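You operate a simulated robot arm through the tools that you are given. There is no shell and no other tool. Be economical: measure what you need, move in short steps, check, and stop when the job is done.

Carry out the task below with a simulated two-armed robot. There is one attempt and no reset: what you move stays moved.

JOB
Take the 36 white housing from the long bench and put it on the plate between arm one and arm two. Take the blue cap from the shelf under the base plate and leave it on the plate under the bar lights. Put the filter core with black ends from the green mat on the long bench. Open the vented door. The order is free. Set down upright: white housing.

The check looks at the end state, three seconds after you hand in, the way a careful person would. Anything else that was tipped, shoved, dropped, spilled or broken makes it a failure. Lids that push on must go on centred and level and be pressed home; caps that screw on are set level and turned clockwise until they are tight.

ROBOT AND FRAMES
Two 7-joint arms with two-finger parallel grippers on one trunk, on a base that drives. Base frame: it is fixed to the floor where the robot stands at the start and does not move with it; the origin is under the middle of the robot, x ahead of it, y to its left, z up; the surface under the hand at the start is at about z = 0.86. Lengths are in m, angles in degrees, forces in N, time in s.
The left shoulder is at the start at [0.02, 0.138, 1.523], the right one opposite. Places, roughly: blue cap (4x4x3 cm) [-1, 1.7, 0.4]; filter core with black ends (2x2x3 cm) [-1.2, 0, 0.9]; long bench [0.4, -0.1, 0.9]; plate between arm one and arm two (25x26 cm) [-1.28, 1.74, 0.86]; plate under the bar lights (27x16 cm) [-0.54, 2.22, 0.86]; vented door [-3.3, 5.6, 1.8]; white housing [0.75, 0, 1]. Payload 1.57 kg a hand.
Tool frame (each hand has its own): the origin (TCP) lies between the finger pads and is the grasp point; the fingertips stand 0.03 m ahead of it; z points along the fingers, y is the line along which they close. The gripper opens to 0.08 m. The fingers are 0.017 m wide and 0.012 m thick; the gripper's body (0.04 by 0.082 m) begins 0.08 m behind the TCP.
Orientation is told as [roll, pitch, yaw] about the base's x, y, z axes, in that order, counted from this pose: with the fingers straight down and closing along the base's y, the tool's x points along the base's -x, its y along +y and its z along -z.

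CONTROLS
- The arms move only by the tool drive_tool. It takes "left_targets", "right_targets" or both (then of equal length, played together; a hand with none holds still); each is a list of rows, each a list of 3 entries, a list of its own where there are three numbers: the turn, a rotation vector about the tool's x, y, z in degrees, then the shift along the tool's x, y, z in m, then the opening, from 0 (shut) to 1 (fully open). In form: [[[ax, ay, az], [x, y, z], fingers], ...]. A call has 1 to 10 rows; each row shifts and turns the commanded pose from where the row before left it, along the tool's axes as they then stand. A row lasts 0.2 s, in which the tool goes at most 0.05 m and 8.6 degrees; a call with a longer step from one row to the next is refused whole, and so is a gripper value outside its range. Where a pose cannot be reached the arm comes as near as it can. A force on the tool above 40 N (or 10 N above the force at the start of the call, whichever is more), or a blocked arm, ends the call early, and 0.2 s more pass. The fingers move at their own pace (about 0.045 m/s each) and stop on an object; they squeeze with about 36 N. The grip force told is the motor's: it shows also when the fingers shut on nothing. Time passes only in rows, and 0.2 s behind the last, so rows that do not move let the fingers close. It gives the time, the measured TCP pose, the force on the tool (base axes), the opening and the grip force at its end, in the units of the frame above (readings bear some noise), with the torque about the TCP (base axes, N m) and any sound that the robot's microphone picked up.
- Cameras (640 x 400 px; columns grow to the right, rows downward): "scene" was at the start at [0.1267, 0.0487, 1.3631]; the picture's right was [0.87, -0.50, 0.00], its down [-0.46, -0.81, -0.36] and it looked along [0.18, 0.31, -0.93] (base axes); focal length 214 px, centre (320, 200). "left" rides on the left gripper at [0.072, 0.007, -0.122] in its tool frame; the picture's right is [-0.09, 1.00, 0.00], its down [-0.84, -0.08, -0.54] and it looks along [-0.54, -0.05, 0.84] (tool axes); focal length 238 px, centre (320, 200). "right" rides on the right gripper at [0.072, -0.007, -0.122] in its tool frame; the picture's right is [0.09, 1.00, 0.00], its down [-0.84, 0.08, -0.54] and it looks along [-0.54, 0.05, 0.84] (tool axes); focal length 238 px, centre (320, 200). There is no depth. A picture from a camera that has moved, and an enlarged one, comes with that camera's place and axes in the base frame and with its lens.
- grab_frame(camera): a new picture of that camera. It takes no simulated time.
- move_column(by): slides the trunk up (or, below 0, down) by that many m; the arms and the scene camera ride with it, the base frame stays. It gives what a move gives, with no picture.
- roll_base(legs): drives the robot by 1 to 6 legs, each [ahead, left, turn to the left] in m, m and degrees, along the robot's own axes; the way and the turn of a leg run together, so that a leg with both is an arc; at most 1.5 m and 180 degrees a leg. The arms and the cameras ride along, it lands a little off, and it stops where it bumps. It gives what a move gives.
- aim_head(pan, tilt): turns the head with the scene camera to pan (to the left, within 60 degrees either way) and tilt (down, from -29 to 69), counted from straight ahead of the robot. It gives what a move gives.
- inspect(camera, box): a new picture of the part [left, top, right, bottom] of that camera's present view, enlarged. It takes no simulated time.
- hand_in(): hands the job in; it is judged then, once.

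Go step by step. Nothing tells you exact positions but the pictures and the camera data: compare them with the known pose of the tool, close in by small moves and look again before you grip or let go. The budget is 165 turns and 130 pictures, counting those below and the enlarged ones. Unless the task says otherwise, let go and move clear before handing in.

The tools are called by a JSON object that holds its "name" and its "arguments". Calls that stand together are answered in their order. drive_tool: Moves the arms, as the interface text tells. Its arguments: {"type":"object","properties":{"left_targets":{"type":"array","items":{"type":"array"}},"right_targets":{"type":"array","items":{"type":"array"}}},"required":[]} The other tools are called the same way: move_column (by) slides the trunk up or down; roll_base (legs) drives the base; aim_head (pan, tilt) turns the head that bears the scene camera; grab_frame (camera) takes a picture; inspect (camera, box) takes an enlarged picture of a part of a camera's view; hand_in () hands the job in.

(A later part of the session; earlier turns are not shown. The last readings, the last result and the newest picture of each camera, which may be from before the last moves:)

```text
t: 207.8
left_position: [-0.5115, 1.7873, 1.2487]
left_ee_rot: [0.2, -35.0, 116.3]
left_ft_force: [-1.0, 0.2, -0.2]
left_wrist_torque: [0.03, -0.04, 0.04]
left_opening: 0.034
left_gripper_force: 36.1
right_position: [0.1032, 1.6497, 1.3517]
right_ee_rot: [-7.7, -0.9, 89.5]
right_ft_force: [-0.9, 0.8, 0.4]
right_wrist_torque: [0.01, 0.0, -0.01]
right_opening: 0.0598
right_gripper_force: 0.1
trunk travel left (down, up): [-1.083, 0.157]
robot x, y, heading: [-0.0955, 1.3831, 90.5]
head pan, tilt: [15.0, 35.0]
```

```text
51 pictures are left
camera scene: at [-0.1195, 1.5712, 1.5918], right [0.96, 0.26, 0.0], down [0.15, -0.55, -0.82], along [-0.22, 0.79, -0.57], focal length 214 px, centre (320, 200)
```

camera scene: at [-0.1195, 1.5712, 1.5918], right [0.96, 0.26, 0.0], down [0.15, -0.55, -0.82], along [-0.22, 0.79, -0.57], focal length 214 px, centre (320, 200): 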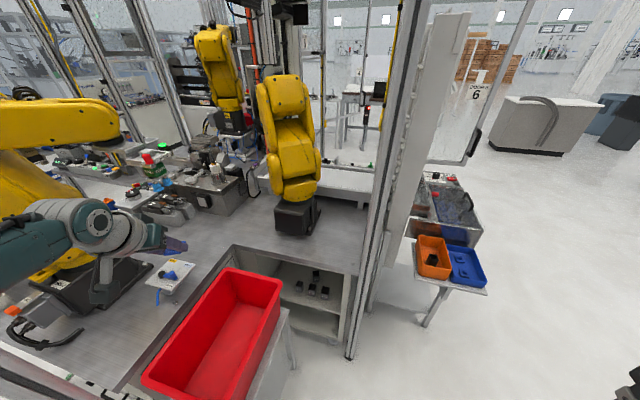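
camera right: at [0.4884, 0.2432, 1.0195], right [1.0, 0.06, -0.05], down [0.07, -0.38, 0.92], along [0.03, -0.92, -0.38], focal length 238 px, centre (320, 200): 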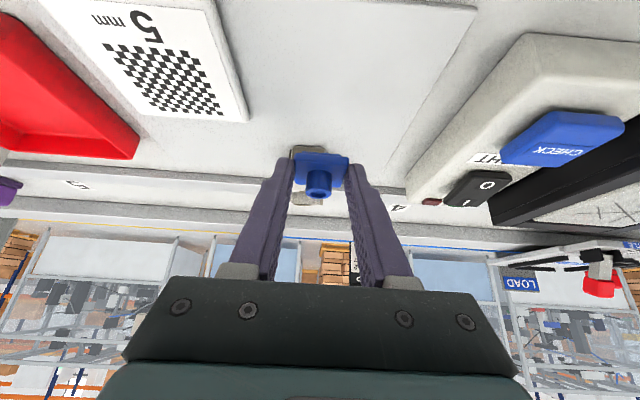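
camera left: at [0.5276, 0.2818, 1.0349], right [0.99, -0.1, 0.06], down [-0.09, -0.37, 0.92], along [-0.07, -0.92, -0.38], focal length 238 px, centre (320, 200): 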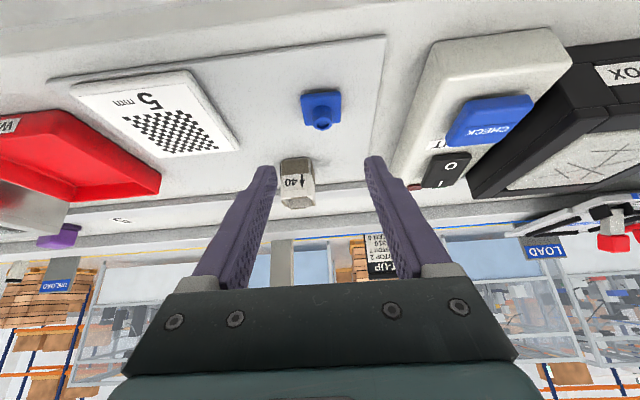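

{"name": "roll_base", "arguments": {"legs": [[0.2, 0, -0.5], [0.1, 0, 0]]}}

{"name": "aim_head", "arguments": {"pan": 30, "tilt": 50}}

{"name": "grab_frame", "arguments": {"camera": "scene"}}

{"name": "grab_frame", "arguments": {"camera": "left"}}

```text
t: 210.2
left_position: [-0.5066, 2.0956, 1.2478]
left_ee_rot: [0.3, -34.9, 115.7]
left_ft_force: [0.6, 0.4, 0.6]
left_wrist_torque: [0.0, 0.02, 0.01]
left_opening: 0.0344
left_gripper_force: 35.5
right_position: [0.108, 1.9501, 1.351]
right_ee_rot: [-7.7, -0.9, 88.9]
right_ft_force: [0.6, -0.2, 0.5]
right_wrist_torque: [0.0, 0.01, 0.0]
right_opening: 0.0597
right_gripper_force: 0.1
trunk travel left (down, up): [-1.083, 0.157]
robot x, y, heading: [-0.0936, 1.6914, 89.8]
head pan, tilt: [15.0, 35.0]
```

```text
t: 210.9
left_position: [-0.5062, 2.0949, 1.2492]
left_ee_rot: [0.3, -34.9, 115.7]
left_ft_force: [-0.9, 0.3, -0.5]
left_wrist_torque: [0.02, 0.02, 0.01]
left_opening: 0.0342
left_gripper_force: 36.0
right_position: [0.1082, 1.9506, 1.3514]
right_ee_rot: [-7.8, -0.8, 89.0]
right_ft_force: [0.4, 0.4, 0.4]
right_wrist_torque: [0.0, -0.01, -0.02]
right_opening: 0.06
right_gripper_force: 0.0
trunk travel left (down, up): [-1.083, 0.157]
robot x, y, heading: [-0.0949, 1.6899, 89.8]
head pan, tilt: [30.0, 50.0]
```

```text
50 pictures are left
camera scene: at [-0.1328, 1.8564, 1.5701], right [0.87, 0.49, 0.0], down [0.38, -0.67, -0.64], along [-0.32, 0.56, -0.77], focal length 214 px, centre (320, 200)
```

scene: 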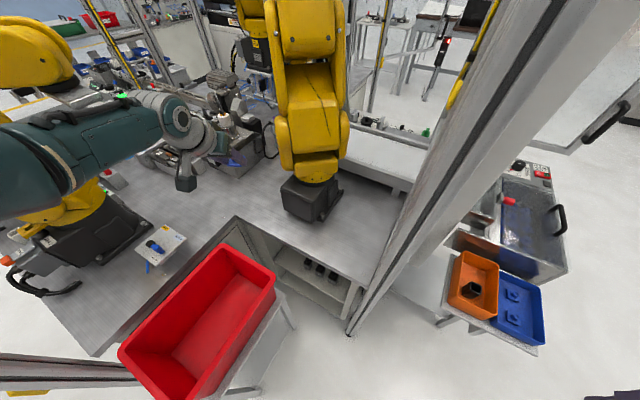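

```text
49 pictures are left
camera left: at [-0.4564, 1.9759, 1.3075], right [-0.93, -0.37, 0.06], down [-0.09, 0.37, 0.92], along [-0.36, 0.85, -0.38], focal length 238 px, centre (320, 200)
```

left: 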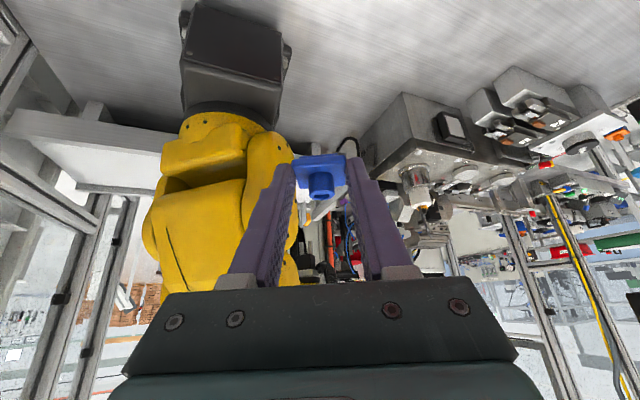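

Arm three's foot front is at y ≈ 2.25, the notch edge at 2.13. I lower to z ≈ 0.95 first, then extend forward to about [-0.55, 2.195].

{"name": "move_column", "arguments": {"by": -0.29}}

{"name": "grab_frame", "arguments": {"camera": "scene"}}

{"name": "drive_tool", "arguments": {"left_targets": [[[0, 0, 0], [-0.0254, 0, 0.0177], 0.25], [[0, 0, 0], [-0.0254, 0, 0.0177], 0.25], [[0, 0, 0], [-0.0254, 0, 0.0177], 0.25], [[0, 0, 0], [0, 0, 0], 0.25]]}}

{"name": "grab_frame", "arguments": {"camera": "left"}}

```text
t: 213.8
left_position: [-0.5058, 2.0961, 0.9575]
left_ee_rot: [0.4, -34.8, 115.6]
left_ft_force: [-0.1, -0.7, -0.5]
left_wrist_torque: [-0.05, 0.03, 0.01]
left_opening: 0.0342
left_gripper_force: 36.8
right_position: [0.1075, 1.9506, 1.0614]
right_ee_rot: [-7.7, -0.8, 88.9]
right_ft_force: [0.2, -0.1, 0.1]
right_wrist_torque: [-0.02, 0.04, -0.02]
right_opening: 0.0601
right_gripper_force: 0.1
trunk travel left (down, up): [-0.793, 0.447]
robot x, y, heading: [-0.0956, 1.6863, 89.9]
head pan, tilt: [30.0, 50.0]
```

```text
48 pictures are left
camera scene: at [-0.1328, 1.8564, 1.2801], right [0.87, 0.49, 0.0], down [0.38, -0.67, -0.64], along [-0.32, 0.56, -0.77], focal length 214 px, centre (320, 200)
```

scene: 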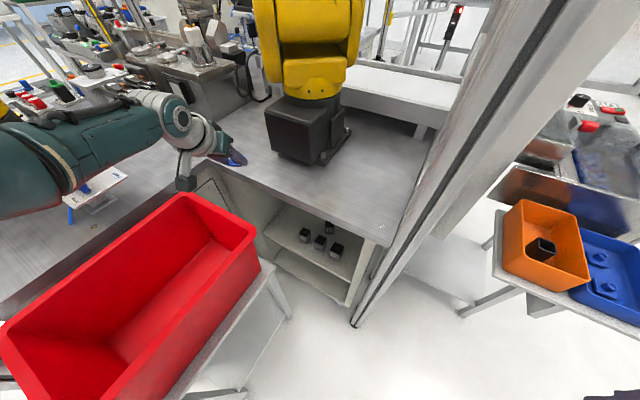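

```text
t: 214.8
left_position: [-0.5275, 2.137, 0.9643]
left_ee_rot: [0.3, -34.9, 115.7]
left_ft_force: [-0.5, 0.2, -0.7]
left_wrist_torque: [-0.01, 0.02, 0.01]
left_opening: 0.034
left_gripper_force: 36.2
left hand out of reach, approached as far as the arm can: row 2, 3
right_position: [0.1073, 1.9512, 1.0615]
right_ee_rot: [-7.7, -0.8, 88.9]
right_ft_force: [0.1, 0.5, -0.8]
right_wrist_torque: [-0.02, 0.03, 0.04]
right_opening: 0.06
right_gripper_force: 0.0
trunk travel left (down, up): [-0.793, 0.447]
robot x, y, heading: [-0.0918, 1.6915, 89.8]
head pan, tilt: [30.0, 50.0]
```

```text
47 pictures are left
camera left: at [-0.4786, 2.0169, 1.0238], right [-0.93, -0.37, 0.06], down [-0.09, 0.37, 0.92], along [-0.36, 0.85, -0.38], focal length 238 px, centre (320, 200)
```

left: 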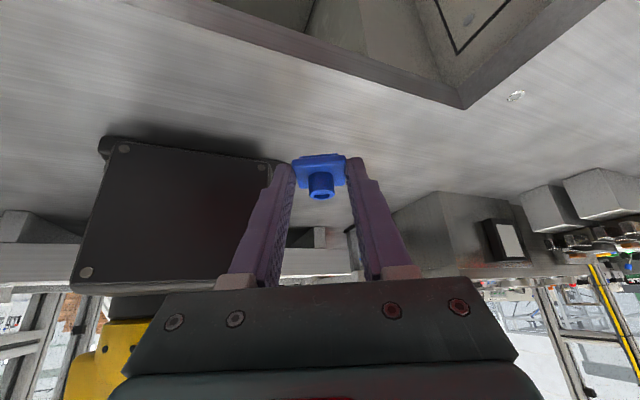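

Extend needs the wrist level with the shoulder; I raise the left hand relative to the trunk, extend, then lower the trunk.

{"name": "drive_tool", "arguments": {"left_targets": [[[0, 0, 0], [-0.0229, 0, -0.0328], 0.25], [[0, 0, 0], [-0.0229, 0, -0.0328], 0.25], [[0, 0, 0], [-0.0229, 0, -0.0328], 0.25], [[0, 0, 0], [-0.0229, 0, -0.0328], 0.25], [[0, 0, 0], [-0.0229, 0, -0.0328], 0.25], [[0, 0, 0], [0, 0, 0], 0.25]]}}

{"name": "move_column", "arguments": {"by": -0.2}}

{"name": "drive_tool", "arguments": {"left_targets": [[[0, 0, 0], [-0.0254, 0, 0.0177], 0.25], [[0, 0, 0], [-0.016, 0, 0.011], 0.25], [[0, 0, 0], [0, 0, 0], 0.25]]}}

{"name": "grab_frame", "arguments": {"camera": "left"}}

```text
t: 216.2
left_position: [-0.526, 2.1378, 1.1668]
left_ee_rot: [0.2, -34.9, 115.7]
left_ft_force: [-0.3, 0.3, -0.1]
left_wrist_torque: [0.02, -0.02, 0.02]
left_opening: 0.0342
left_gripper_force: 35.8
right_position: [0.1068, 1.9503, 1.0608]
right_ee_rot: [-7.7, -0.8, 88.9]
right_ft_force: [0.9, 0.4, -0.4]
right_wrist_torque: [-0.02, 0.01, 0.0]
right_opening: 0.0602
right_gripper_force: 0.1
trunk travel left (down, up): [-0.793, 0.447]
robot x, y, heading: [-0.0909, 1.6885, 89.5]
head pan, tilt: [30.0, 50.0]
```

```text
t: 218.4
left_position: [-0.5271, 2.1377, 0.9659]
left_ee_rot: [0.3, -34.9, 115.7]
left_ft_force: [0.3, 0.1, 0.3]
left_wrist_torque: [-0.02, 0.0, -0.03]
left_opening: 0.034
left_gripper_force: 35.9
right_position: [0.107, 1.9515, 0.8627]
right_ee_rot: [-7.8, -0.8, 89.0]
right_ft_force: [0.0, 0.6, 0.7]
right_wrist_torque: [0.01, 0.0, -0.02]
right_opening: 0.06
right_gripper_force: 0.0
trunk travel left (down, up): [-0.593, 0.647]
robot x, y, heading: [-0.0964, 1.6895, 89.8]
head pan, tilt: [30.0, 50.0]
```

```text
t: 219.2
left_position: [-0.549, 2.1835, 0.9666]
left_ee_rot: [0.3, -34.9, 115.7]
left_ft_force: [0.2, 0.7, 0.4]
left_wrist_torque: [-0.02, 0.0, -0.02]
left_opening: 0.0344
left_gripper_force: 36.4
right_position: [0.108, 1.9494, 0.8616]
right_ee_rot: [-7.6, -0.7, 88.9]
right_ft_force: [-0.4, 0.0, -0.2]
right_wrist_torque: [0.06, -0.01, 0.03]
right_opening: 0.0601
right_gripper_force: 0.1
trunk travel left (down, up): [-0.593, 0.647]
robot x, y, heading: [-0.0918, 1.6885, 89.7]
head pan, tilt: [30.0, 50.0]
```

```text
46 pictures are left
camera left: at [-0.4992, 2.0646, 1.0252], right [-0.93, -0.37, 0.06], down [-0.09, 0.37, 0.92], along [-0.36, 0.85, -0.38], focal length 238 px, centre (320, 200)
```

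left: 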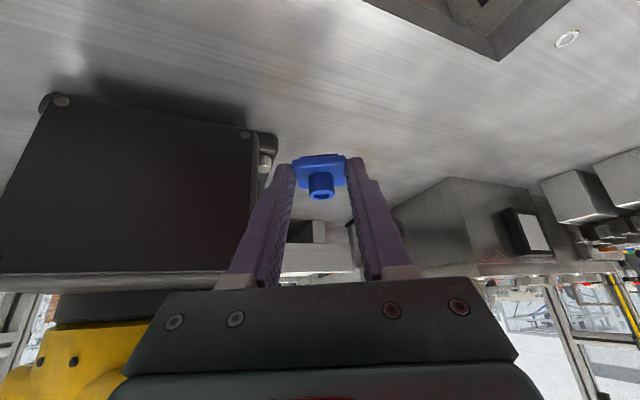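

Clear of arm three's flange. Lower to the plate.

{"name": "move_column", "arguments": {"by": -0.065}}

{"name": "drive_tool", "arguments": {"left_targets": [[[0, 0, 0], [0.0017, 0, 0.0025], 0.25], [[0, 0, 0], [0.0011, 0, 0.0016], 0.25], [[0, 0, 0], [0, 0, 0], 0.25]]}}

{"name": "inspect", "arguments": {"camera": "left", "box": [220, 80, 420, 205]}}

```text
t: 220.2
left_position: [-0.5478, 2.1828, 0.9]
left_ee_rot: [0.4, -34.8, 115.7]
left_ft_force: [-0.5, -0.2, -0.3]
left_wrist_torque: [-0.04, 0.01, -0.02]
left_opening: 0.0339
left_gripper_force: 35.9
right_position: [0.1074, 1.9503, 0.796]
right_ee_rot: [-7.7, -0.8, 88.9]
right_ft_force: [0.0, -0.2, -0.1]
right_wrist_torque: [0.01, 0.0, 0.0]
right_opening: 0.0601
right_gripper_force: 0.0
trunk travel left (down, up): [-0.528, 0.712]
robot x, y, heading: [-0.0918, 1.6886, 90.0]
head pan, tilt: [30.0, 50.0]
```

```text
t: 221.1
left_position: [-0.5486, 2.1843, 0.896]
left_ee_rot: [0.3, -34.8, 115.7]
left_ft_force: [-0.3, 0.3, 0.1]
left_wrist_torque: [0.0, -0.01, 0.02]
left_opening: 0.0342
left_gripper_force: 35.7
right_position: [0.1079, 1.9503, 0.7968]
right_ee_rot: [-7.7, -0.7, 88.9]
right_ft_force: [-0.1, 1.5, 0.2]
right_wrist_torque: [0.03, 0.02, 0.0]
right_opening: 0.0601
right_gripper_force: 0.0
trunk travel left (down, up): [-0.528, 0.712]
robot x, y, heading: [-0.0956, 1.6877, 89.7]
head pan, tilt: [30.0, 50.0]
```

```text
3.20 times, centred on (320, 142) of left
camera zoom: at [-0.4984, 2.0646, 0.9549], right [-0.93, -0.37, 0.06], down [-0.09, 0.37, 0.92], along [-0.36, 0.85, -0.38], focal length 763 px, centre (320, 384)
```

zoom: 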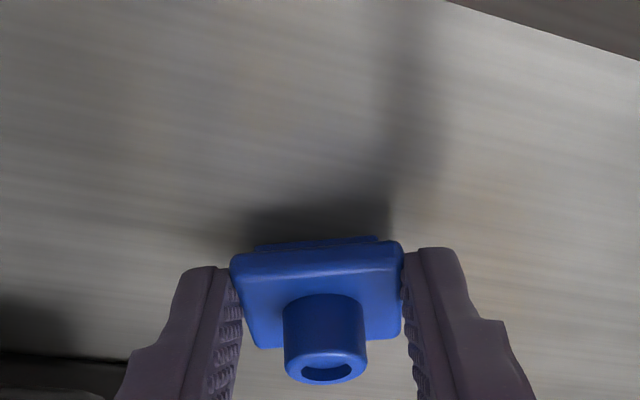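

{"name": "drive_tool", "arguments": {"left_targets": [[[0, 0, 0], [0.0011, 0, 0.0016], 0.25], [[0, 0, 0], [0.0006, 0, 0.0008], 0.25], [[0, 0, 0], [0, 0, 0], 0.25]]}}

{"name": "drive_tool", "arguments": {"left_targets": [[[0, 0, 0], [0.0006, 0, 0.0008], 0.25], [[0, 0, 0], [0.0006, 0, 0.0008], 0.25], [[0, 0, 0], [0, 0, 0], 0.25]]}}

```text
t: 221.8
left_position: [-0.5487, 2.184, 0.8946]
left_ee_rot: [0.1, -34.9, 115.8]
left_ft_force: [0.6, 0.0, -0.4]
left_wrist_torque: [-0.02, -0.02, -0.02]
left_opening: 0.0343
left_gripper_force: 35.8
right_position: [0.1076, 1.9507, 0.7956]
right_ee_rot: [-7.8, -0.8, 88.9]
right_ft_force: [1.0, -0.4, -0.3]
right_wrist_torque: [0.01, -0.01, 0.04]
right_opening: 0.0601
right_gripper_force: 0.1
trunk travel left (down, up): [-0.528, 0.712]
robot x, y, heading: [-0.0951, 1.6908, 89.5]
head pan, tilt: [30.0, 50.0]
```

```text
t: 222.7
left_position: [-0.5491, 2.1836, 0.8913]
left_ee_rot: [0.3, -34.9, 115.7]
left_ft_force: [-0.2, -0.2, 0.1]
left_wrist_torque: [-0.02, 0.04, 0.04]
left_opening: 0.0341
left_gripper_force: 36.0
right_position: [0.1076, 1.9499, 0.7972]
right_ee_rot: [-7.6, -0.8, 88.9]
right_ft_force: [0.9, -1.1, -0.1]
right_wrist_torque: [0.01, -0.01, -0.01]
right_opening: 0.06
right_gripper_force: 0.0
trunk travel left (down, up): [-0.528, 0.712]
robot x, y, heading: [-0.0967, 1.6895, 89.8]
head pan, tilt: [30.0, 50.0]
```

{"name": "drive_tool", "arguments": {"left_targets": [[[0, 0, 0], [0.0006, 0, 0.0008], 0.25], [[0, 0, 0], [0.0006, 0, 0.0008], 0.25], [[0, 0, 0], [0, 0, 0], 0.25]]}}

{"name": "drive_tool", "arguments": {"left_targets": [[[0, 0, 0], [0.0006, 0, 0.0008], 0.25], [[0, 0, 0], [0.0006, 0, 0.0008], 0.25], [[0, 0, 0], [0, 0, 0], 0.25]]}}

```text
t: 223.4
left_position: [-0.5502, 2.1839, 0.8905]
left_ee_rot: [0.2, -35.1, 115.7]
left_ft_force: [1.3, -1.9, 5.8]
left_wrist_torque: [0.03, -0.01, 0.0]
left_opening: 0.0342
left_gripper_force: 35.8
right_position: [0.1072, 1.9506, 0.7969]
right_ee_rot: [-7.7, -0.9, 88.9]
right_ft_force: [-0.1, 0.5, -1.0]
right_wrist_torque: [0.03, -0.02, 0.01]
right_opening: 0.0603
right_gripper_force: 0.1
trunk travel left (down, up): [-0.528, 0.712]
robot x, y, heading: [-0.091, 1.6867, 89.6]
head pan, tilt: [30.0, 50.0]
```

```text
t: 224.2
left_position: [-0.551, 2.1855, 0.8906]
left_ee_rot: [0.2, -35.3, 115.6]
left_ft_force: [4.9, -5.8, 20.5]
left_wrist_torque: [0.15, 0.01, -0.07]
left_opening: 0.0341
left_gripper_force: 36.2
right_position: [0.1062, 1.9521, 0.7972]
right_ee_rot: [-7.7, -0.9, 88.9]
right_ft_force: [0.2, -0.2, 0.2]
right_wrist_torque: [-0.03, -0.01, -0.02]
right_opening: 0.0598
right_gripper_force: 0.1
trunk travel left (down, up): [-0.528, 0.712]
robot x, y, heading: [-0.095, 1.6916, 90.0]
head pan, tilt: [30.0, 50.0]
```

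Contact. I ease off, open modestly and withdraw along the fingers.

{"name": "drive_tool", "arguments": {"left_targets": [[[0, 0, 0], [-0.0006, 0, -0.0008], 0.25], [[0, 0, 0], [0, 0, 0], 0.65], [[0, 0, 0], [0, 0, 0], 0.65], [[0, 0, 0], [0, 0, 0], 0.65], [[0, 0, 0], [-0.004, 0, -0.02], 0.65], [[0, 0, 0], [-0.006, 0, -0.03], 0.65], [[0, 0, 0], [0, 0, -0.03], 0.65], [[0, 0, 0], [0, 0, 0], 0.65]]}}

{"name": "move_column", "arguments": {"by": 0.2}}

{"name": "grab_frame", "arguments": {"camera": "left"}}

```text
t: 226.1
left_position: [-0.5321, 2.1485, 0.9584]
left_ee_rot: [0.3, -34.9, 115.7]
left_ft_force: [-0.7, 0.3, 0.0]
left_wrist_torque: [-0.02, -0.03, 0.0]
left_opening: 0.0519
left_gripper_force: 0.1
right_position: [0.1072, 1.9496, 0.7964]
right_ee_rot: [-7.6, -0.9, 88.8]
right_ft_force: [0.1, 0.0, 0.1]
right_wrist_torque: [0.0, -0.01, 0.0]
right_opening: 0.0598
right_gripper_force: 0.1
trunk travel left (down, up): [-0.528, 0.712]
robot x, y, heading: [-0.0939, 1.6903, 89.8]
head pan, tilt: [30.0, 50.0]
```

```text
t: 228.2
left_position: [-0.5322, 2.1499, 1.1589]
left_ee_rot: [0.4, -34.9, 115.7]
left_ft_force: [-0.7, 0.2, 0.0]
left_wrist_torque: [0.03, 0.0, 0.03]
left_opening: 0.052
left_gripper_force: 0.2
right_position: [0.1081, 1.9498, 0.9968]
right_ee_rot: [-7.7, -0.8, 89.0]
right_ft_force: [0.3, 0.1, 0.1]
right_wrist_torque: [0.0, 0.01, -0.01]
right_opening: 0.0595
right_gripper_force: 0.1
trunk travel left (down, up): [-0.728, 0.512]
robot x, y, heading: [-0.0902, 1.6874, 89.8]
head pan, tilt: [30.0, 50.0]
```

```text
44 pictures are left
camera left: at [-0.4818, 2.0307, 1.2179], right [-0.93, -0.37, 0.06], down [-0.09, 0.37, 0.92], along [-0.36, 0.85, -0.38], focal length 238 px, centre (320, 200)
```

left: 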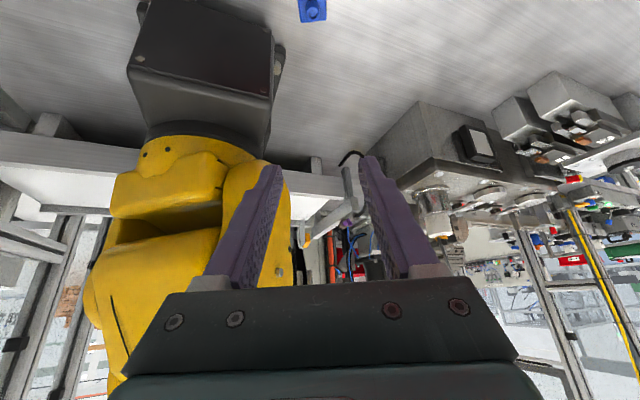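

The cap stands upright on the plate under the lights. I back out, raise the trunk, and go to look at the green mat.

{"name": "roll_base", "arguments": {"legs": [[-0.72, 0, 0]]}}

{"name": "move_column", "arguments": {"by": 0.3}}

{"name": "drive_tool", "arguments": {"left_targets": [[[4, 0, 5.75], [0.02, -0.03, 0], 0.65], [[4, 0, 5.75], [0.02, -0.04, 0], 0.65], [[4, 0, 5.75], [0.02, -0.04, 0], 0.65], [[4, 0, 5.75], [0.02, -0.04, 0], 0.65], [[0, 7, 0], [0.03, -0.03, 0], 0.65], [[0, 7, 0], [0.03, -0.03, 0.01], 0.65], [[0, 7, 0], [0.03, 0, 0.01], 0.65], [[0, 7, 0], [0.02, 0, 0.02], 0.65], [[0, 7, 0], [0.02, 0, 0.02], 0.65]]}}

{"name": "roll_base", "arguments": {"legs": [[0, 0.7, 0], [-0.2, 0, 0], [0, 0, 150]]}}

{"name": "aim_head", "arguments": {"pan": 0, "tilt": 40}}

{"name": "grab_frame", "arguments": {"camera": "scene"}}

```text
t: 232.1
left_position: [-0.5361, 1.4415, 1.159]
left_ee_rot: [0.3, -35.1, 115.9]
left_ft_force: [0.5, -0.4, 0.5]
left_wrist_torque: [0.02, -0.01, 0.0]
left_opening: 0.052
left_gripper_force: 0.1
right_position: [0.1036, 1.2442, 0.9963]
right_ee_rot: [-7.7, -0.8, 89.2]
right_ft_force: [-0.3, 1.2, -0.6]
right_wrist_torque: [0.03, -0.01, 0.02]
right_opening: 0.0603
right_gripper_force: 0.0
trunk travel left (down, up): [-0.728, 0.512]
robot x, y, heading: [-0.0941, 0.9788, 89.9]
head pan, tilt: [30.0, 50.0]
```

```text
t: 235.1
left_position: [-0.5362, 1.4406, 1.4593]
left_ee_rot: [0.2, -34.9, 116.0]
left_ft_force: [0.0, -0.1, -0.4]
left_wrist_torque: [-0.05, -0.04, 0.01]
left_opening: 0.0521
left_gripper_force: 0.0
right_position: [0.1039, 1.2435, 1.2964]
right_ee_rot: [-7.7, -0.8, 89.2]
right_ft_force: [-0.5, -0.4, 0.2]
right_wrist_torque: [-0.01, 0.0, 0.01]
right_opening: 0.06
right_gripper_force: 0.0
trunk travel left (down, up): [-1.028, 0.212]
robot x, y, heading: [-0.0975, 0.9806, 89.9]
head pan, tilt: [30.0, 50.0]
```

```text
t: 237.1
left_position: [-0.3197, 1.3085, 1.3053]
left_ee_rot: [0.3, 0.4, 88.1]
left_ft_force: [0.8, 0.1, 0.1]
left_wrist_torque: [0.03, -0.02, -0.01]
left_opening: 0.052
left_gripper_force: 0.1
right_position: [0.1037, 1.2436, 1.2974]
right_ee_rot: [-7.6, -0.8, 89.2]
right_ft_force: [-0.1, 1.1, -1.0]
right_wrist_torque: [-0.01, -0.03, 0.02]
right_opening: 0.0601
right_gripper_force: 0.1
trunk travel left (down, up): [-1.028, 0.212]
robot x, y, heading: [-0.0936, 0.9804, 89.7]
head pan, tilt: [30.0, 50.0]
```

```text
t: 248.3
left_position: [-0.7425, 0.3905, 1.3047]
left_ee_rot: [0.2, 0.3, -119.5]
left_ft_force: [0.7, -0.5, -0.4]
left_wrist_torque: [0.0, 0.03, 0.02]
left_opening: 0.0523
left_gripper_force: 0.0
right_position: [-1.0867, 0.6437, 1.2976]
right_ee_rot: [-7.7, -0.8, -118.4]
right_ft_force: [0.3, 0.0, -0.3]
right_wrist_torque: [-0.01, -0.02, 0.02]
right_opening: 0.06
right_gripper_force: 0.1
trunk travel left (down, up): [-1.028, 0.212]
robot x, y, heading: [-0.7906, 0.7811, -117.6]
head pan, tilt: [30.0, 50.0]
```

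```text
t: 249.3
left_position: [-0.7416, 0.3888, 1.3036]
left_ee_rot: [0.3, 0.3, -119.5]
left_ft_force: [0.4, -0.2, -0.7]
left_wrist_torque: [0.0, -0.02, 0.01]
left_opening: 0.0518
left_gripper_force: 0.2
right_position: [-1.0878, 0.643, 1.2961]
right_ee_rot: [-7.8, -0.8, -118.4]
right_ft_force: [-0.5, 0.5, 0.5]
right_wrist_torque: [0.01, 0.04, 0.01]
right_opening: 0.0601
right_gripper_force: 0.1
trunk travel left (down, up): [-1.028, 0.212]
robot x, y, heading: [-0.794, 0.7763, -117.5]
head pan, tilt: [0.0, 40.0]
```

```text
43 pictures are left
camera scene: at [-0.8746, 0.6184, 1.5292], right [-0.89, 0.46, 0.0], down [0.3, 0.57, -0.77], along [-0.36, -0.68, -0.64], focal length 214 px, centre (320, 200)
```

scene: 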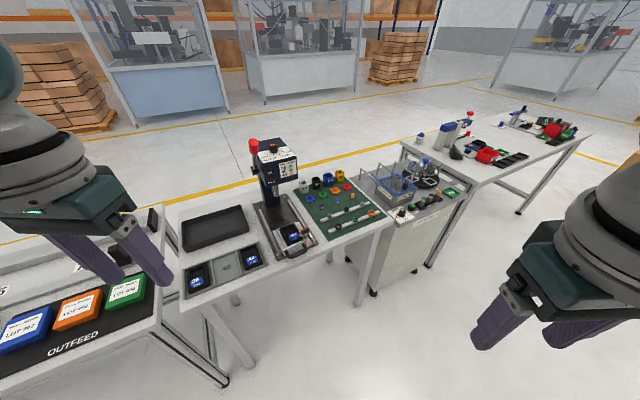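

{"name": "inspect", "arguments": {"camera": "scene", "box": [290, 165, 400, 240]}}

```text
5.33 times, centred on (345, 202) of scene
camera zoom: at [-0.8746, 0.6184, 1.5292], right [-0.89, 0.46, 0.0], down [0.3, 0.57, -0.77], along [-0.36, -0.68, -0.64], focal length 1144 px, centre (187, 187)
```

zoom: 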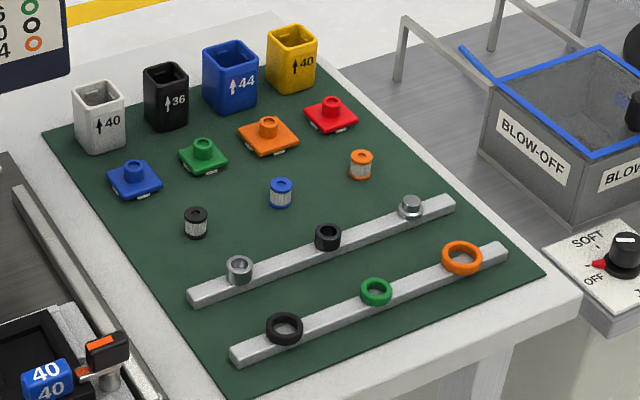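

The core with black ends stands at about [-1.225, -0.026] on the green mat. I'll square up to the table and approach with the right hand pointing down, keeping left of the press and between the table legs.

{"name": "roll_base", "arguments": {"legs": [[0, 0, 27.5], [0.15, -0.266, 0]]}}

{"name": "drive_tool", "arguments": {"right_targets": [[[-4, 0, 0], [-0.03, 0.03, 0.02], 0.55], [[-3.7, 0, 0], [-0.03, 0, 0.02], 0.55], [[0, 0, 0], [-0.03, 0, 0.02], 0.55], [[0, 0, 0], [-0.026, 0, 0.03], 0.55], [[0, 0, 0], [0, 0, 0.03], 0.55], [[0, 0, 0], [0, 0, 0], 0.55]], "left_targets": [[[0, 0, 0], [0.02, 0, 0], 1], [[0, 0, 0], [0.02, 0, 0], 1], [[0, 0, 0], [0.02, 0, 0], 1], [[0, 0, 0], [0.02, 0, 0], 1], [[0, 0, 0], [0, 0, 0], 1], [[0, 0, 0], [0, 0, 0], 1]]}}

{"name": "grab_frame", "arguments": {"camera": "scene"}}

```text
t: 252.8
left_position: [-0.8267, 0.3036, 1.3049]
left_ee_rot: [0.3, 0.2, -91.6]
left_ft_force: [0.5, -0.5, 0.3]
left_wrist_torque: [-0.03, -0.01, -0.01]
left_opening: 0.0521
left_gripper_force: 0.0
right_position: [-1.2507, 0.3656, 1.2965]
right_ee_rot: [-7.7, -0.8, -90.4]
right_ft_force: [-0.8, 0.7, -0.3]
right_wrist_torque: [-0.02, 0.0, 0.02]
right_opening: 0.06
right_gripper_force: 0.1
trunk travel left (down, up): [-1.028, 0.212]
robot x, y, heading: [-1.0553, 0.6286, -89.5]
head pan, tilt: [0.0, 40.0]
```

```text
t: 254.2
left_position: [-0.8258, 0.3846, 1.3068]
left_ee_rot: [0.4, 0.3, -91.5]
left_ft_force: [0.4, -0.8, -0.8]
left_wrist_torque: [-0.04, -0.02, -0.01]
left_opening: 0.0799
left_gripper_force: 0.0
right_position: [-1.2268, 0.2465, 1.1753]
right_ee_rot: [-0.1, -0.8, -90.4]
right_ft_force: [-0.1, 1.7, -0.3]
right_wrist_torque: [-0.01, 0.03, -0.03]
right_opening: 0.0438
right_gripper_force: 0.1
trunk travel left (down, up): [-1.028, 0.212]
robot x, y, heading: [-1.0541, 0.6269, -89.7]
head pan, tilt: [0.0, 40.0]
```

```text
41 pictures are left
camera scene: at [-1.0527, 0.4436, 1.5293], right [-1.0, -0.01, 0.0], down [0.0, 0.64, -0.77], along [0.01, -0.77, -0.64], focal length 214 px, centre (320, 200)
```

scene: 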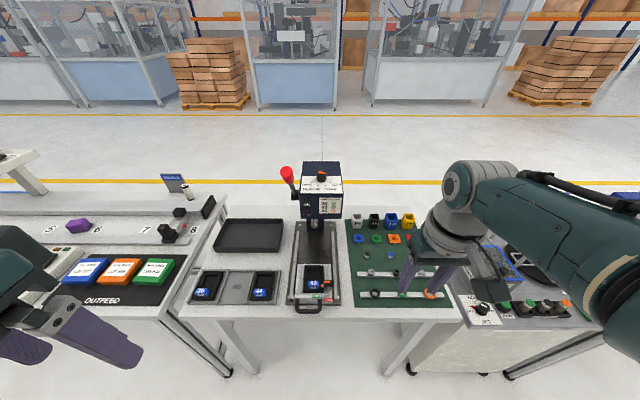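

{"name": "inspect", "arguments": {"camera": "scene", "box": [340, 205, 440, 305]}}

{"name": "grab_frame", "arguments": {"camera": "right"}}

```text
4.00 times, centred on (390, 255) of scene
camera zoom: at [-1.0527, 0.4436, 1.5293], right [-1.0, -0.01, 0.0], down [0.0, 0.64, -0.77], along [0.01, -0.77, -0.64], focal length 858 px, centre (40, -20)
```

zoom: 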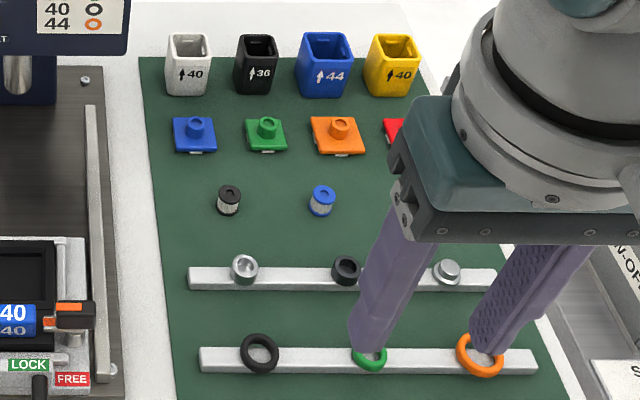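

```text
39 pictures are left
camera right: at [-1.2334, 0.3198, 1.295], right [1.0, 0.08, 0.0], down [0.07, -0.83, 0.56], along [0.05, -0.55, -0.83], focal length 238 px, centre (320, 200)
```

right: 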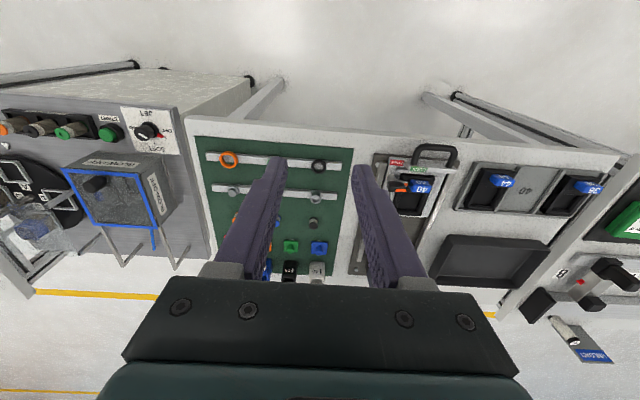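

{"name": "roll_base", "arguments": {"legs": [[0.258, 0.01, 0]]}}

{"name": "move_column", "arguments": {"by": -0.17}}

{"name": "grab_frame", "arguments": {"camera": "right"}}

{"name": "grab_frame", "arguments": {"camera": "scene"}}

```text
t: 256.0
left_position: [-0.8142, 0.1229, 1.306]
left_ee_rot: [0.4, 0.1, -91.4]
left_ft_force: [0.2, 0.0, 0.3]
left_wrist_torque: [-0.01, 0.0, -0.01]
left_opening: 0.0799
left_gripper_force: 0.0
right_position: [-1.2146, -0.0144, 1.1747]
right_ee_rot: [0.0, -0.7, -90.4]
right_ft_force: [-0.1, 0.1, 0.4]
right_wrist_torque: [-0.02, -0.01, -0.02]
right_opening: 0.0438
right_gripper_force: 0.1
trunk travel left (down, up): [-1.028, 0.212]
robot x, y, heading: [-1.0424, 0.3701, -89.6]
head pan, tilt: [0.0, 40.0]
```

```text
t: 257.9
left_position: [-0.8145, 0.1225, 1.1355]
left_ee_rot: [0.3, 0.3, -91.4]
left_ft_force: [-0.4, -0.6, -0.4]
left_wrist_torque: [0.02, 0.01, -0.03]
left_opening: 0.08
left_gripper_force: 0.0
right_position: [-1.2153, -0.0136, 1.0045]
right_ee_rot: [0.0, -0.8, -90.4]
right_ft_force: [0.5, -0.1, 0.7]
right_wrist_torque: [0.05, 0.02, -0.05]
right_opening: 0.044
right_gripper_force: 0.0
trunk travel left (down, up): [-0.858, 0.382]
robot x, y, heading: [-1.0402, 0.3692, -89.4]
head pan, tilt: [0.0, 40.0]
```

```text
38 pictures are left
camera right: at [-1.2216, 0.0596, 1.125], right [1.0, 0.09, 0.0], down [0.07, -0.83, 0.55], along [0.05, -0.55, -0.83], focal length 238 px, centre (320, 200)
```

right: 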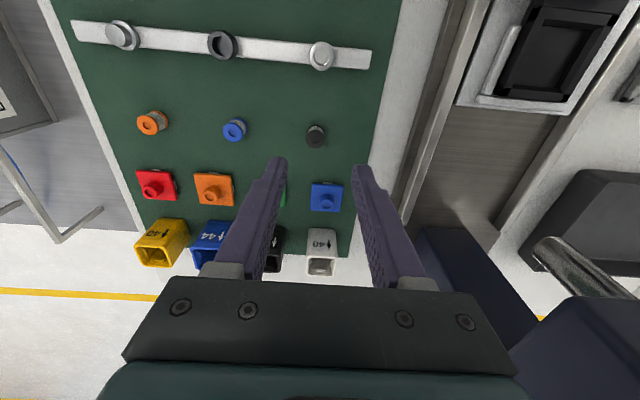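

```text
37 pictures are left
camera scene: at [-1.0409, 0.1831, 1.3593], right [-1.0, -0.01, 0.0], down [0.0, 0.64, -0.77], along [0.01, -0.77, -0.64], focal length 214 px, centre (320, 200)
```

scene: 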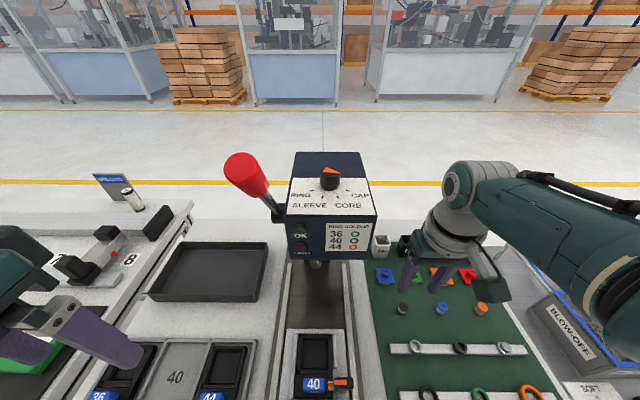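

{"name": "move_column", "arguments": {"by": -0.06}}

{"name": "drive_tool", "arguments": {"right_targets": [[[0, 0, 0], [-0.003, -0.003, 0.015], 0.55], [[0, 0, 0], [0, 0, 0.015], 0.55], [[0, 0, 0], [0, 0, 0.01], 0.55], [[0, 0, 0], [0, 0, 0], 0.55]]}}

{"name": "inspect", "arguments": {"camera": "right", "box": [220, 80, 420, 205]}}

```text
t: 258.9
left_position: [-0.815, 0.1231, 1.075]
left_ee_rot: [0.3, 0.2, -91.4]
left_ft_force: [0.8, -0.2, -0.1]
left_wrist_torque: [0.01, 0.0, -0.01]
left_opening: 0.0798
left_gripper_force: 0.1
right_position: [-1.2157, -0.0143, 0.9447]
right_ee_rot: [0.0, -0.9, -90.3]
right_ft_force: [0.6, 0.4, 0.6]
right_wrist_torque: [0.0, 0.01, 0.03]
right_opening: 0.044
right_gripper_force: 0.2
trunk travel left (down, up): [-0.798, 0.442]
robot x, y, heading: [-1.0452, 0.3686, -89.6]
head pan, tilt: [0.0, 40.0]
```

```text
t: 259.9
left_position: [-0.8141, 0.1218, 1.0754]
left_ee_rot: [0.3, 0.2, -91.4]
left_ft_force: [-0.8, -0.2, -0.2]
left_wrist_torque: [-0.01, 0.02, 0.01]
left_opening: 0.08
left_gripper_force: 0.0
right_position: [-1.219, -0.0075, 0.9134]
right_ee_rot: [-0.1, -0.8, -90.4]
right_ft_force: [0.2, 0.6, -0.3]
right_wrist_torque: [0.02, 0.0, 0.02]
right_opening: 0.044
right_gripper_force: 0.1
right hand out of reach, approached as far as the arm can: row 2, 3
trunk travel left (down, up): [-0.798, 0.442]
robot x, y, heading: [-1.0389, 0.3659, -89.6]
head pan, tilt: [0.0, 40.0]
```

```text
3.20 times, centred on (320, 142) of right
camera zoom: at [-1.2255, 0.0666, 1.0336], right [1.0, 0.09, 0.0], down [0.07, -0.83, 0.55], along [0.05, -0.55, -0.83], focal length 763 px, centre (320, 384)
```

zoom: 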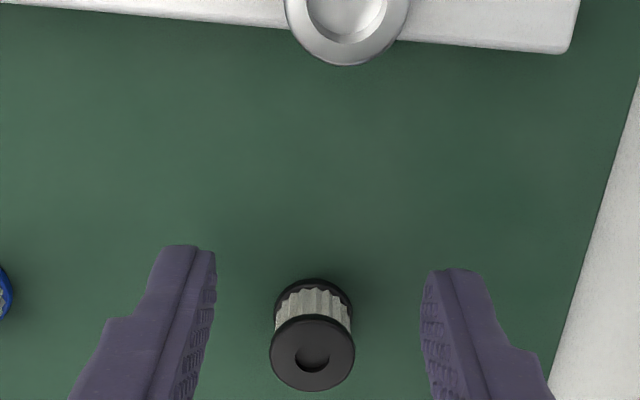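

The arm is at its reach limit, so the base goes 11 mm ahead and the trunk lowers the rest.

{"name": "roll_base", "arguments": {"legs": [[0.012, 0, 0]]}}

{"name": "move_column", "arguments": {"by": -0.016}}

{"name": "inspect", "arguments": {"camera": "right", "box": [220, 80, 420, 205]}}

```text
t: 260.7
left_position: [-0.8139, 0.1096, 1.0755]
left_ee_rot: [0.3, 0.2, -91.5]
left_ft_force: [-0.4, -0.2, -0.4]
left_wrist_torque: [-0.02, -0.01, -0.01]
left_opening: 0.0798
left_gripper_force: 0.1
right_position: [-1.2183, -0.0185, 0.9139]
right_ee_rot: [0.0, -0.8, -90.4]
right_ft_force: [0.3, -0.2, -0.5]
right_wrist_torque: [-0.01, 0.01, 0.03]
right_opening: 0.0438
right_gripper_force: 0.0
trunk travel left (down, up): [-0.798, 0.442]
robot x, y, heading: [-1.0397, 0.3554, -89.5]
head pan, tilt: [0.0, 40.0]
```

```text
t: 261.3
left_position: [-0.8143, 0.1103, 1.0588]
left_ee_rot: [0.3, 0.3, -91.5]
left_ft_force: [-0.8, -0.1, 0.1]
left_wrist_torque: [-0.01, 0.01, -0.02]
left_opening: 0.0799
left_gripper_force: 0.2
right_position: [-1.219, -0.0207, 0.8969]
right_ee_rot: [-0.1, -0.8, -90.4]
right_ft_force: [-0.5, -0.1, 0.1]
right_wrist_torque: [0.02, 0.0, -0.01]
right_opening: 0.044
right_gripper_force: 0.1
trunk travel left (down, up): [-0.782, 0.458]
robot x, y, heading: [-1.0367, 0.3547, -89.7]
head pan, tilt: [0.0, 40.0]
```

```text
3.20 times, centred on (320, 142) of right
camera zoom: at [-1.2253, 0.0544, 1.0176], right [1.0, 0.09, 0.0], down [0.07, -0.83, 0.55], along [0.05, -0.55, -0.83], focal length 763 px, centre (320, 384)
```

zoom: 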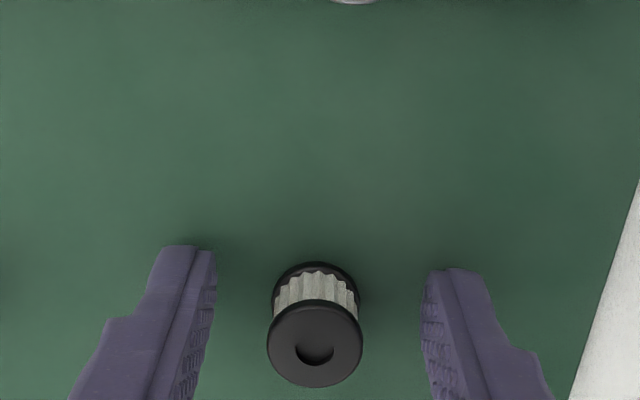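

Centred between the fingers. Close.

{"name": "drive_tool", "arguments": {"right_targets": [[[0, 0, 0], [0, 0, 0], 0.1], [[0, 0, 0], [0, 0, 0], 0.1], [[0, 0, 0], [0, 0, 0], 0.1], [[0, 0, 0], [0, 0, 0], 0.1], [[0, 0, 0], [0, 0, 0], 0.1]]}}

{"name": "move_column", "arguments": {"by": 0.12}}

{"name": "grab_frame", "arguments": {"camera": "right"}}

```text
t: 262.5
left_position: [-0.8145, 0.1098, 1.0601]
left_ee_rot: [0.3, 0.2, -91.4]
left_ft_force: [-0.1, 0.3, 0.3]
left_wrist_torque: [-0.03, 0.01, 0.03]
left_opening: 0.0801
left_gripper_force: 0.0
right_position: [-1.22, -0.0198, 0.898]
right_ee_rot: [0.0, -0.7, -90.5]
right_ft_force: [0.7, 0.1, -0.2]
right_wrist_torque: [-0.02, -0.05, 0.0]
right_opening: 0.0124
right_gripper_force: 29.2
trunk travel left (down, up): [-0.782, 0.458]
robot x, y, heading: [-1.0389, 0.3532, -89.7]
head pan, tilt: [0.0, 40.0]
```

```text
t: 264.0
left_position: [-0.814, 0.1115, 1.18]
left_ee_rot: [0.3, 0.2, -91.6]
left_ft_force: [0.5, 0.7, 0.5]
left_wrist_torque: [0.01, 0.0, 0.02]
left_opening: 0.08
left_gripper_force: 0.0
right_position: [-1.2191, -0.0189, 1.0171]
right_ee_rot: [0.0, -0.9, -90.4]
right_ft_force: [-0.8, 0.3, 0.1]
right_wrist_torque: [-0.04, 0.01, 0.0]
right_opening: 0.012
right_gripper_force: 29.3
trunk travel left (down, up): [-0.902, 0.338]
robot x, y, heading: [-1.0406, 0.3549, -89.0]
head pan, tilt: [0.0, 40.0]
```

```text
34 pictures are left
camera right: at [-1.2254, 0.0545, 1.1375], right [1.0, 0.09, 0.0], down [0.07, -0.83, 0.55], along [0.05, -0.55, -0.83], focal length 238 px, centre (320, 200)
```

right: 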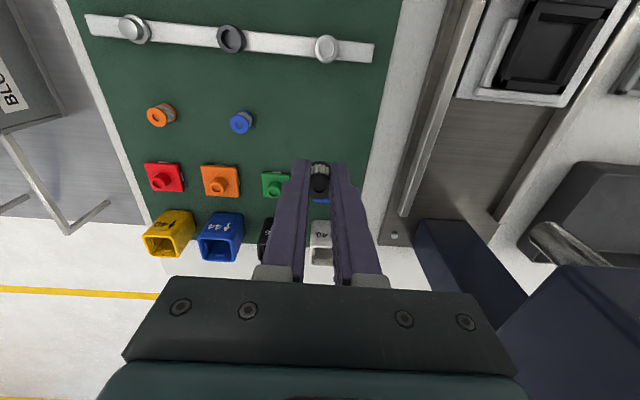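

The core is held. I tighten slightly, raise, and drive to the free spot on the long bench's plate at [0.52, 0.105].

{"name": "drive_tool", "arguments": {"right_targets": [[[0, 0, 0], [0, 0, 0], 0.03], [[0, 0, 0], [0, 0, 0], 0.03]]}}

{"name": "move_column", "arguments": {"by": 0.2}}

{"name": "roll_base", "arguments": {"legs": [[-0.3, 0, -0.7], [0, 1.5, 0], [0, 0.24, 0], [0.15, 0, 0]]}}

{"name": "grab_frame", "arguments": {"camera": "right"}}

```text
t: 264.6
left_position: [-0.8144, 0.1109, 1.1793]
left_ee_rot: [0.2, 0.1, -91.5]
left_ft_force: [0.4, 0.3, -0.5]
left_wrist_torque: [0.01, 0.0, 0.0]
left_opening: 0.0799
left_gripper_force: 0.1
right_position: [-1.2204, -0.0193, 1.0164]
right_ee_rot: [0.0, -0.8, -90.5]
right_ft_force: [0.0, 0.4, -0.4]
right_wrist_torque: [-0.02, 0.01, -0.04]
right_opening: 0.0121
right_gripper_force: 29.5
trunk travel left (down, up): [-0.902, 0.338]
robot x, y, heading: [-1.0387, 0.3589, -89.2]
head pan, tilt: [0.0, 40.0]
```

```text
t: 266.8
left_position: [-0.8144, 0.1112, 1.3786]
left_ee_rot: [0.2, 0.2, -91.5]
left_ft_force: [-0.4, 0.6, 0.3]
left_wrist_torque: [0.0, -0.02, 0.04]
left_opening: 0.0801
left_gripper_force: 0.1
right_position: [-1.2196, -0.0183, 1.218]
right_ee_rot: [0.0, -0.9, -90.4]
right_ft_force: [0.6, 0.4, 0.8]
right_wrist_torque: [0.01, 0.0, 0.03]
right_opening: 0.0117
right_gripper_force: 29.6
trunk travel left (down, up): [-1.102, 0.138]
robot x, y, heading: [-1.0409, 0.3552, -89.6]
head pan, tilt: [0.0, 40.0]
```

```text
t: 278.2
left_position: [0.9071, 0.2376, 1.379]
left_ee_rot: [0.3, 0.1, -93.3]
left_ft_force: [-0.1, -0.1, -0.8]
left_wrist_torque: [0.04, 0.01, -0.01]
left_opening: 0.0802
left_gripper_force: 0.1
right_position: [0.4988, 0.1211, 1.2175]
right_ee_rot: [0.0, -0.8, -92.0]
right_ft_force: [0.4, 0.0, -0.4]
right_wrist_torque: [0.0, 0.02, 0.0]
right_opening: 0.0168
right_gripper_force: 32.4
trunk travel left (down, up): [-1.102, 0.138]
robot x, y, heading: [0.6876, 0.489, -91.6]
head pan, tilt: [0.0, 40.0]
```

```text
33 pictures are left
camera right: at [0.4941, 0.1943, 1.3375], right [1.0, 0.06, 0.0], down [0.05, -0.83, 0.55], along [0.03, -0.55, -0.83], focal length 238 px, centre (320, 200)
```

right: 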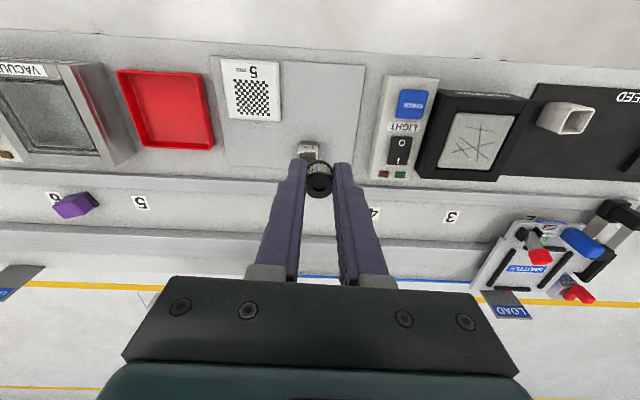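

The opening grew slightly; I check how the core sits in the fingers.

{"name": "inspect", "arguments": {"camera": "right", "box": [260, 130, 380, 205]}}

{"name": "aim_head", "arguments": {"pan": -30, "tilt": 45}}

{"name": "inspect", "arguments": {"camera": "scene", "box": [260, 120, 460, 245]}}

```text
5.33 times, centred on (320, 168) of right
camera zoom: at [0.4941, 0.1943, 1.3375], right [1.0, 0.06, 0.0], down [0.05, -0.83, 0.55], along [0.03, -0.55, -0.83], focal length 1271 px, centre (320, 373)
```

zoom: 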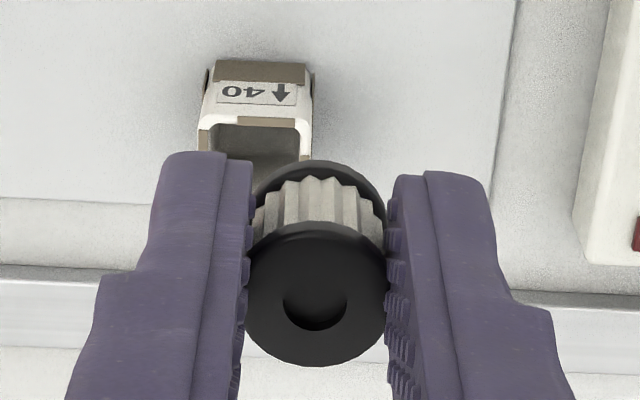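

```text
t: 279.2
left_position: [0.9068, 0.2373, 1.3796]
left_ee_rot: [0.3, 0.2, -93.2]
left_ft_force: [-0.1, -0.4, -0.3]
left_wrist_torque: [0.0, 0.0, -0.03]
left_opening: 0.0799
left_gripper_force: 0.1
right_position: [0.498, 0.1212, 1.2174]
right_ee_rot: [0.0, -0.7, -92.1]
right_ft_force: [0.6, -0.3, -0.7]
right_wrist_torque: [0.0, 0.02, -0.02]
right_opening: 0.0167
right_gripper_force: 32.3
trunk travel left (down, up): [-1.102, 0.138]
robot x, y, heading: [0.689, 0.4883, -91.1]
head pan, tilt: [-30.0, 45.0]
```

```text
3.20 times, centred on (360, 182) of scene
camera zoom: at [0.6418, 0.3203, 1.596], right [-0.85, 0.52, 0.0], down [0.37, 0.6, -0.71], along [-0.37, -0.6, -0.71], focal length 686 px, centre (192, 256)
```

zoom: 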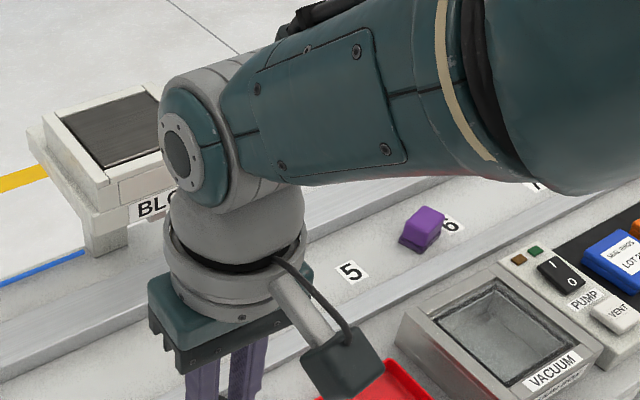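

The core is held upright. I line up over the free plate spot and lower.

{"name": "roll_base", "arguments": {"legs": [[0.008, 0.025, 1]]}}

{"name": "move_column", "arguments": {"by": -0.28}}

{"name": "grab_frame", "arguments": {"camera": "right"}}

```text
t: 280.0
left_position: [0.9346, 0.2337, 1.3791]
left_ee_rot: [0.3, 0.3, -92.2]
left_ft_force: [-0.5, 0.0, -0.5]
left_wrist_torque: [-0.01, 0.01, 0.01]
left_opening: 0.08
left_gripper_force: 0.1
right_position: [0.5297, 0.1066, 1.217]
right_ee_rot: [0.0, -0.8, -91.1]
right_ft_force: [0.4, -0.1, -0.3]
right_wrist_torque: [0.02, -0.01, -0.03]
right_opening: 0.0166
right_gripper_force: 32.5
trunk travel left (down, up): [-1.102, 0.138]
robot x, y, heading: [0.7146, 0.4785, -90.2]
head pan, tilt: [-30.0, 45.0]
```

```text
t: 282.8
left_position: [0.9355, 0.2342, 1.0992]
left_ee_rot: [0.2, 0.2, -92.1]
left_ft_force: [-0.1, -0.2, 0.4]
left_wrist_torque: [0.03, -0.02, -0.02]
left_opening: 0.0799
left_gripper_force: 0.2
right_position: [0.529, 0.1096, 0.9378]
right_ee_rot: [0.0, -0.8, -91.0]
right_ft_force: [0.3, 0.6, -0.8]
right_wrist_torque: [0.01, 0.04, 0.01]
right_opening: 0.0169
right_gripper_force: 32.0
trunk travel left (down, up): [-0.822, 0.418]
robot x, y, heading: [0.7084, 0.4812, -90.1]
head pan, tilt: [-30.0, 45.0]
```

```text
30 pictures are left
camera right: at [0.5239, 0.1824, 1.0575], right [1.0, 0.07, 0.0], down [0.06, -0.83, 0.55], along [0.04, -0.55, -0.83], focal length 238 px, centre (320, 200)
```

right: 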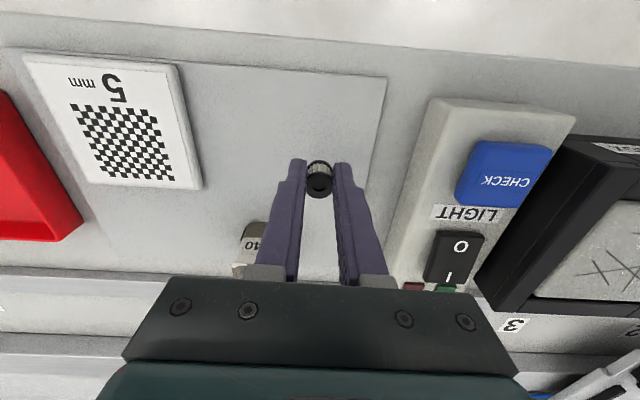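

{"name": "move_column", "arguments": {"by": -0.034}}

{"name": "inspect", "arguments": {"camera": "right", "box": [260, 130, 380, 205]}}

{"name": "move_column", "arguments": {"by": -0.003}}

```text
t: 283.6
left_position: [0.9364, 0.2328, 1.0653]
left_ee_rot: [0.3, 0.2, -92.2]
left_ft_force: [-0.5, 0.2, -0.3]
left_wrist_torque: [0.01, -0.01, 0.02]
left_opening: 0.0801
left_gripper_force: 0.1
right_position: [0.5288, 0.1081, 0.9031]
right_ee_rot: [-0.1, -0.8, -91.1]
right_ft_force: [0.6, 2.4, 3.8]
right_wrist_torque: [0.05, -0.01, 0.02]
right_opening: 0.0167
right_gripper_force: 31.8
trunk travel left (down, up): [-0.788, 0.452]
robot x, y, heading: [0.7128, 0.4803, -90.2]
head pan, tilt: [-30.0, 45.0]
```

```text
5.33 times, centred on (320, 168) of right
camera zoom: at [0.5239, 0.1823, 1.0235], right [1.0, 0.07, 0.0], down [0.06, -0.83, 0.55], along [0.04, -0.55, -0.83], focal length 1271 px, centre (320, 373)
```

zoom: 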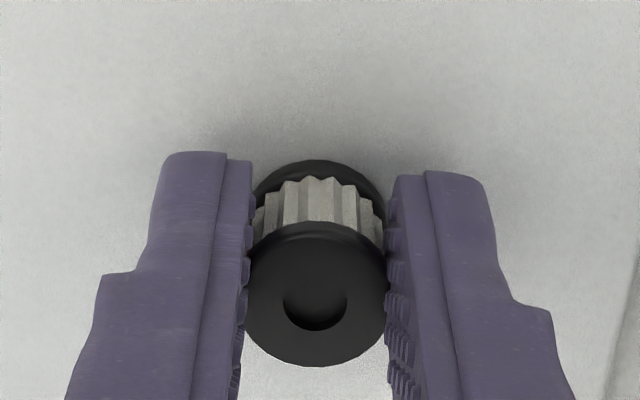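

```text
t: 284.1
left_position: [0.9356, 0.2318, 1.0617]
left_ee_rot: [0.2, 0.1, -92.2]
left_ft_force: [-0.3, 0.6, -0.2]
left_wrist_torque: [-0.01, 0.03, 0.02]
left_opening: 0.08
left_gripper_force: 0.0
right_position: [0.5285, 0.107, 0.9032]
right_ee_rot: [0.0, -0.9, -91.1]
right_ft_force: [1.5, 7.8, 28.0]
right_wrist_torque: [0.04, -0.04, 0.03]
right_opening: 0.0168
right_gripper_force: 31.6
trunk travel left (down, up): [-0.785, 0.455]
robot x, y, heading: [0.7115, 0.4811, -90.5]
head pan, tilt: [-30.0, 45.0]
```

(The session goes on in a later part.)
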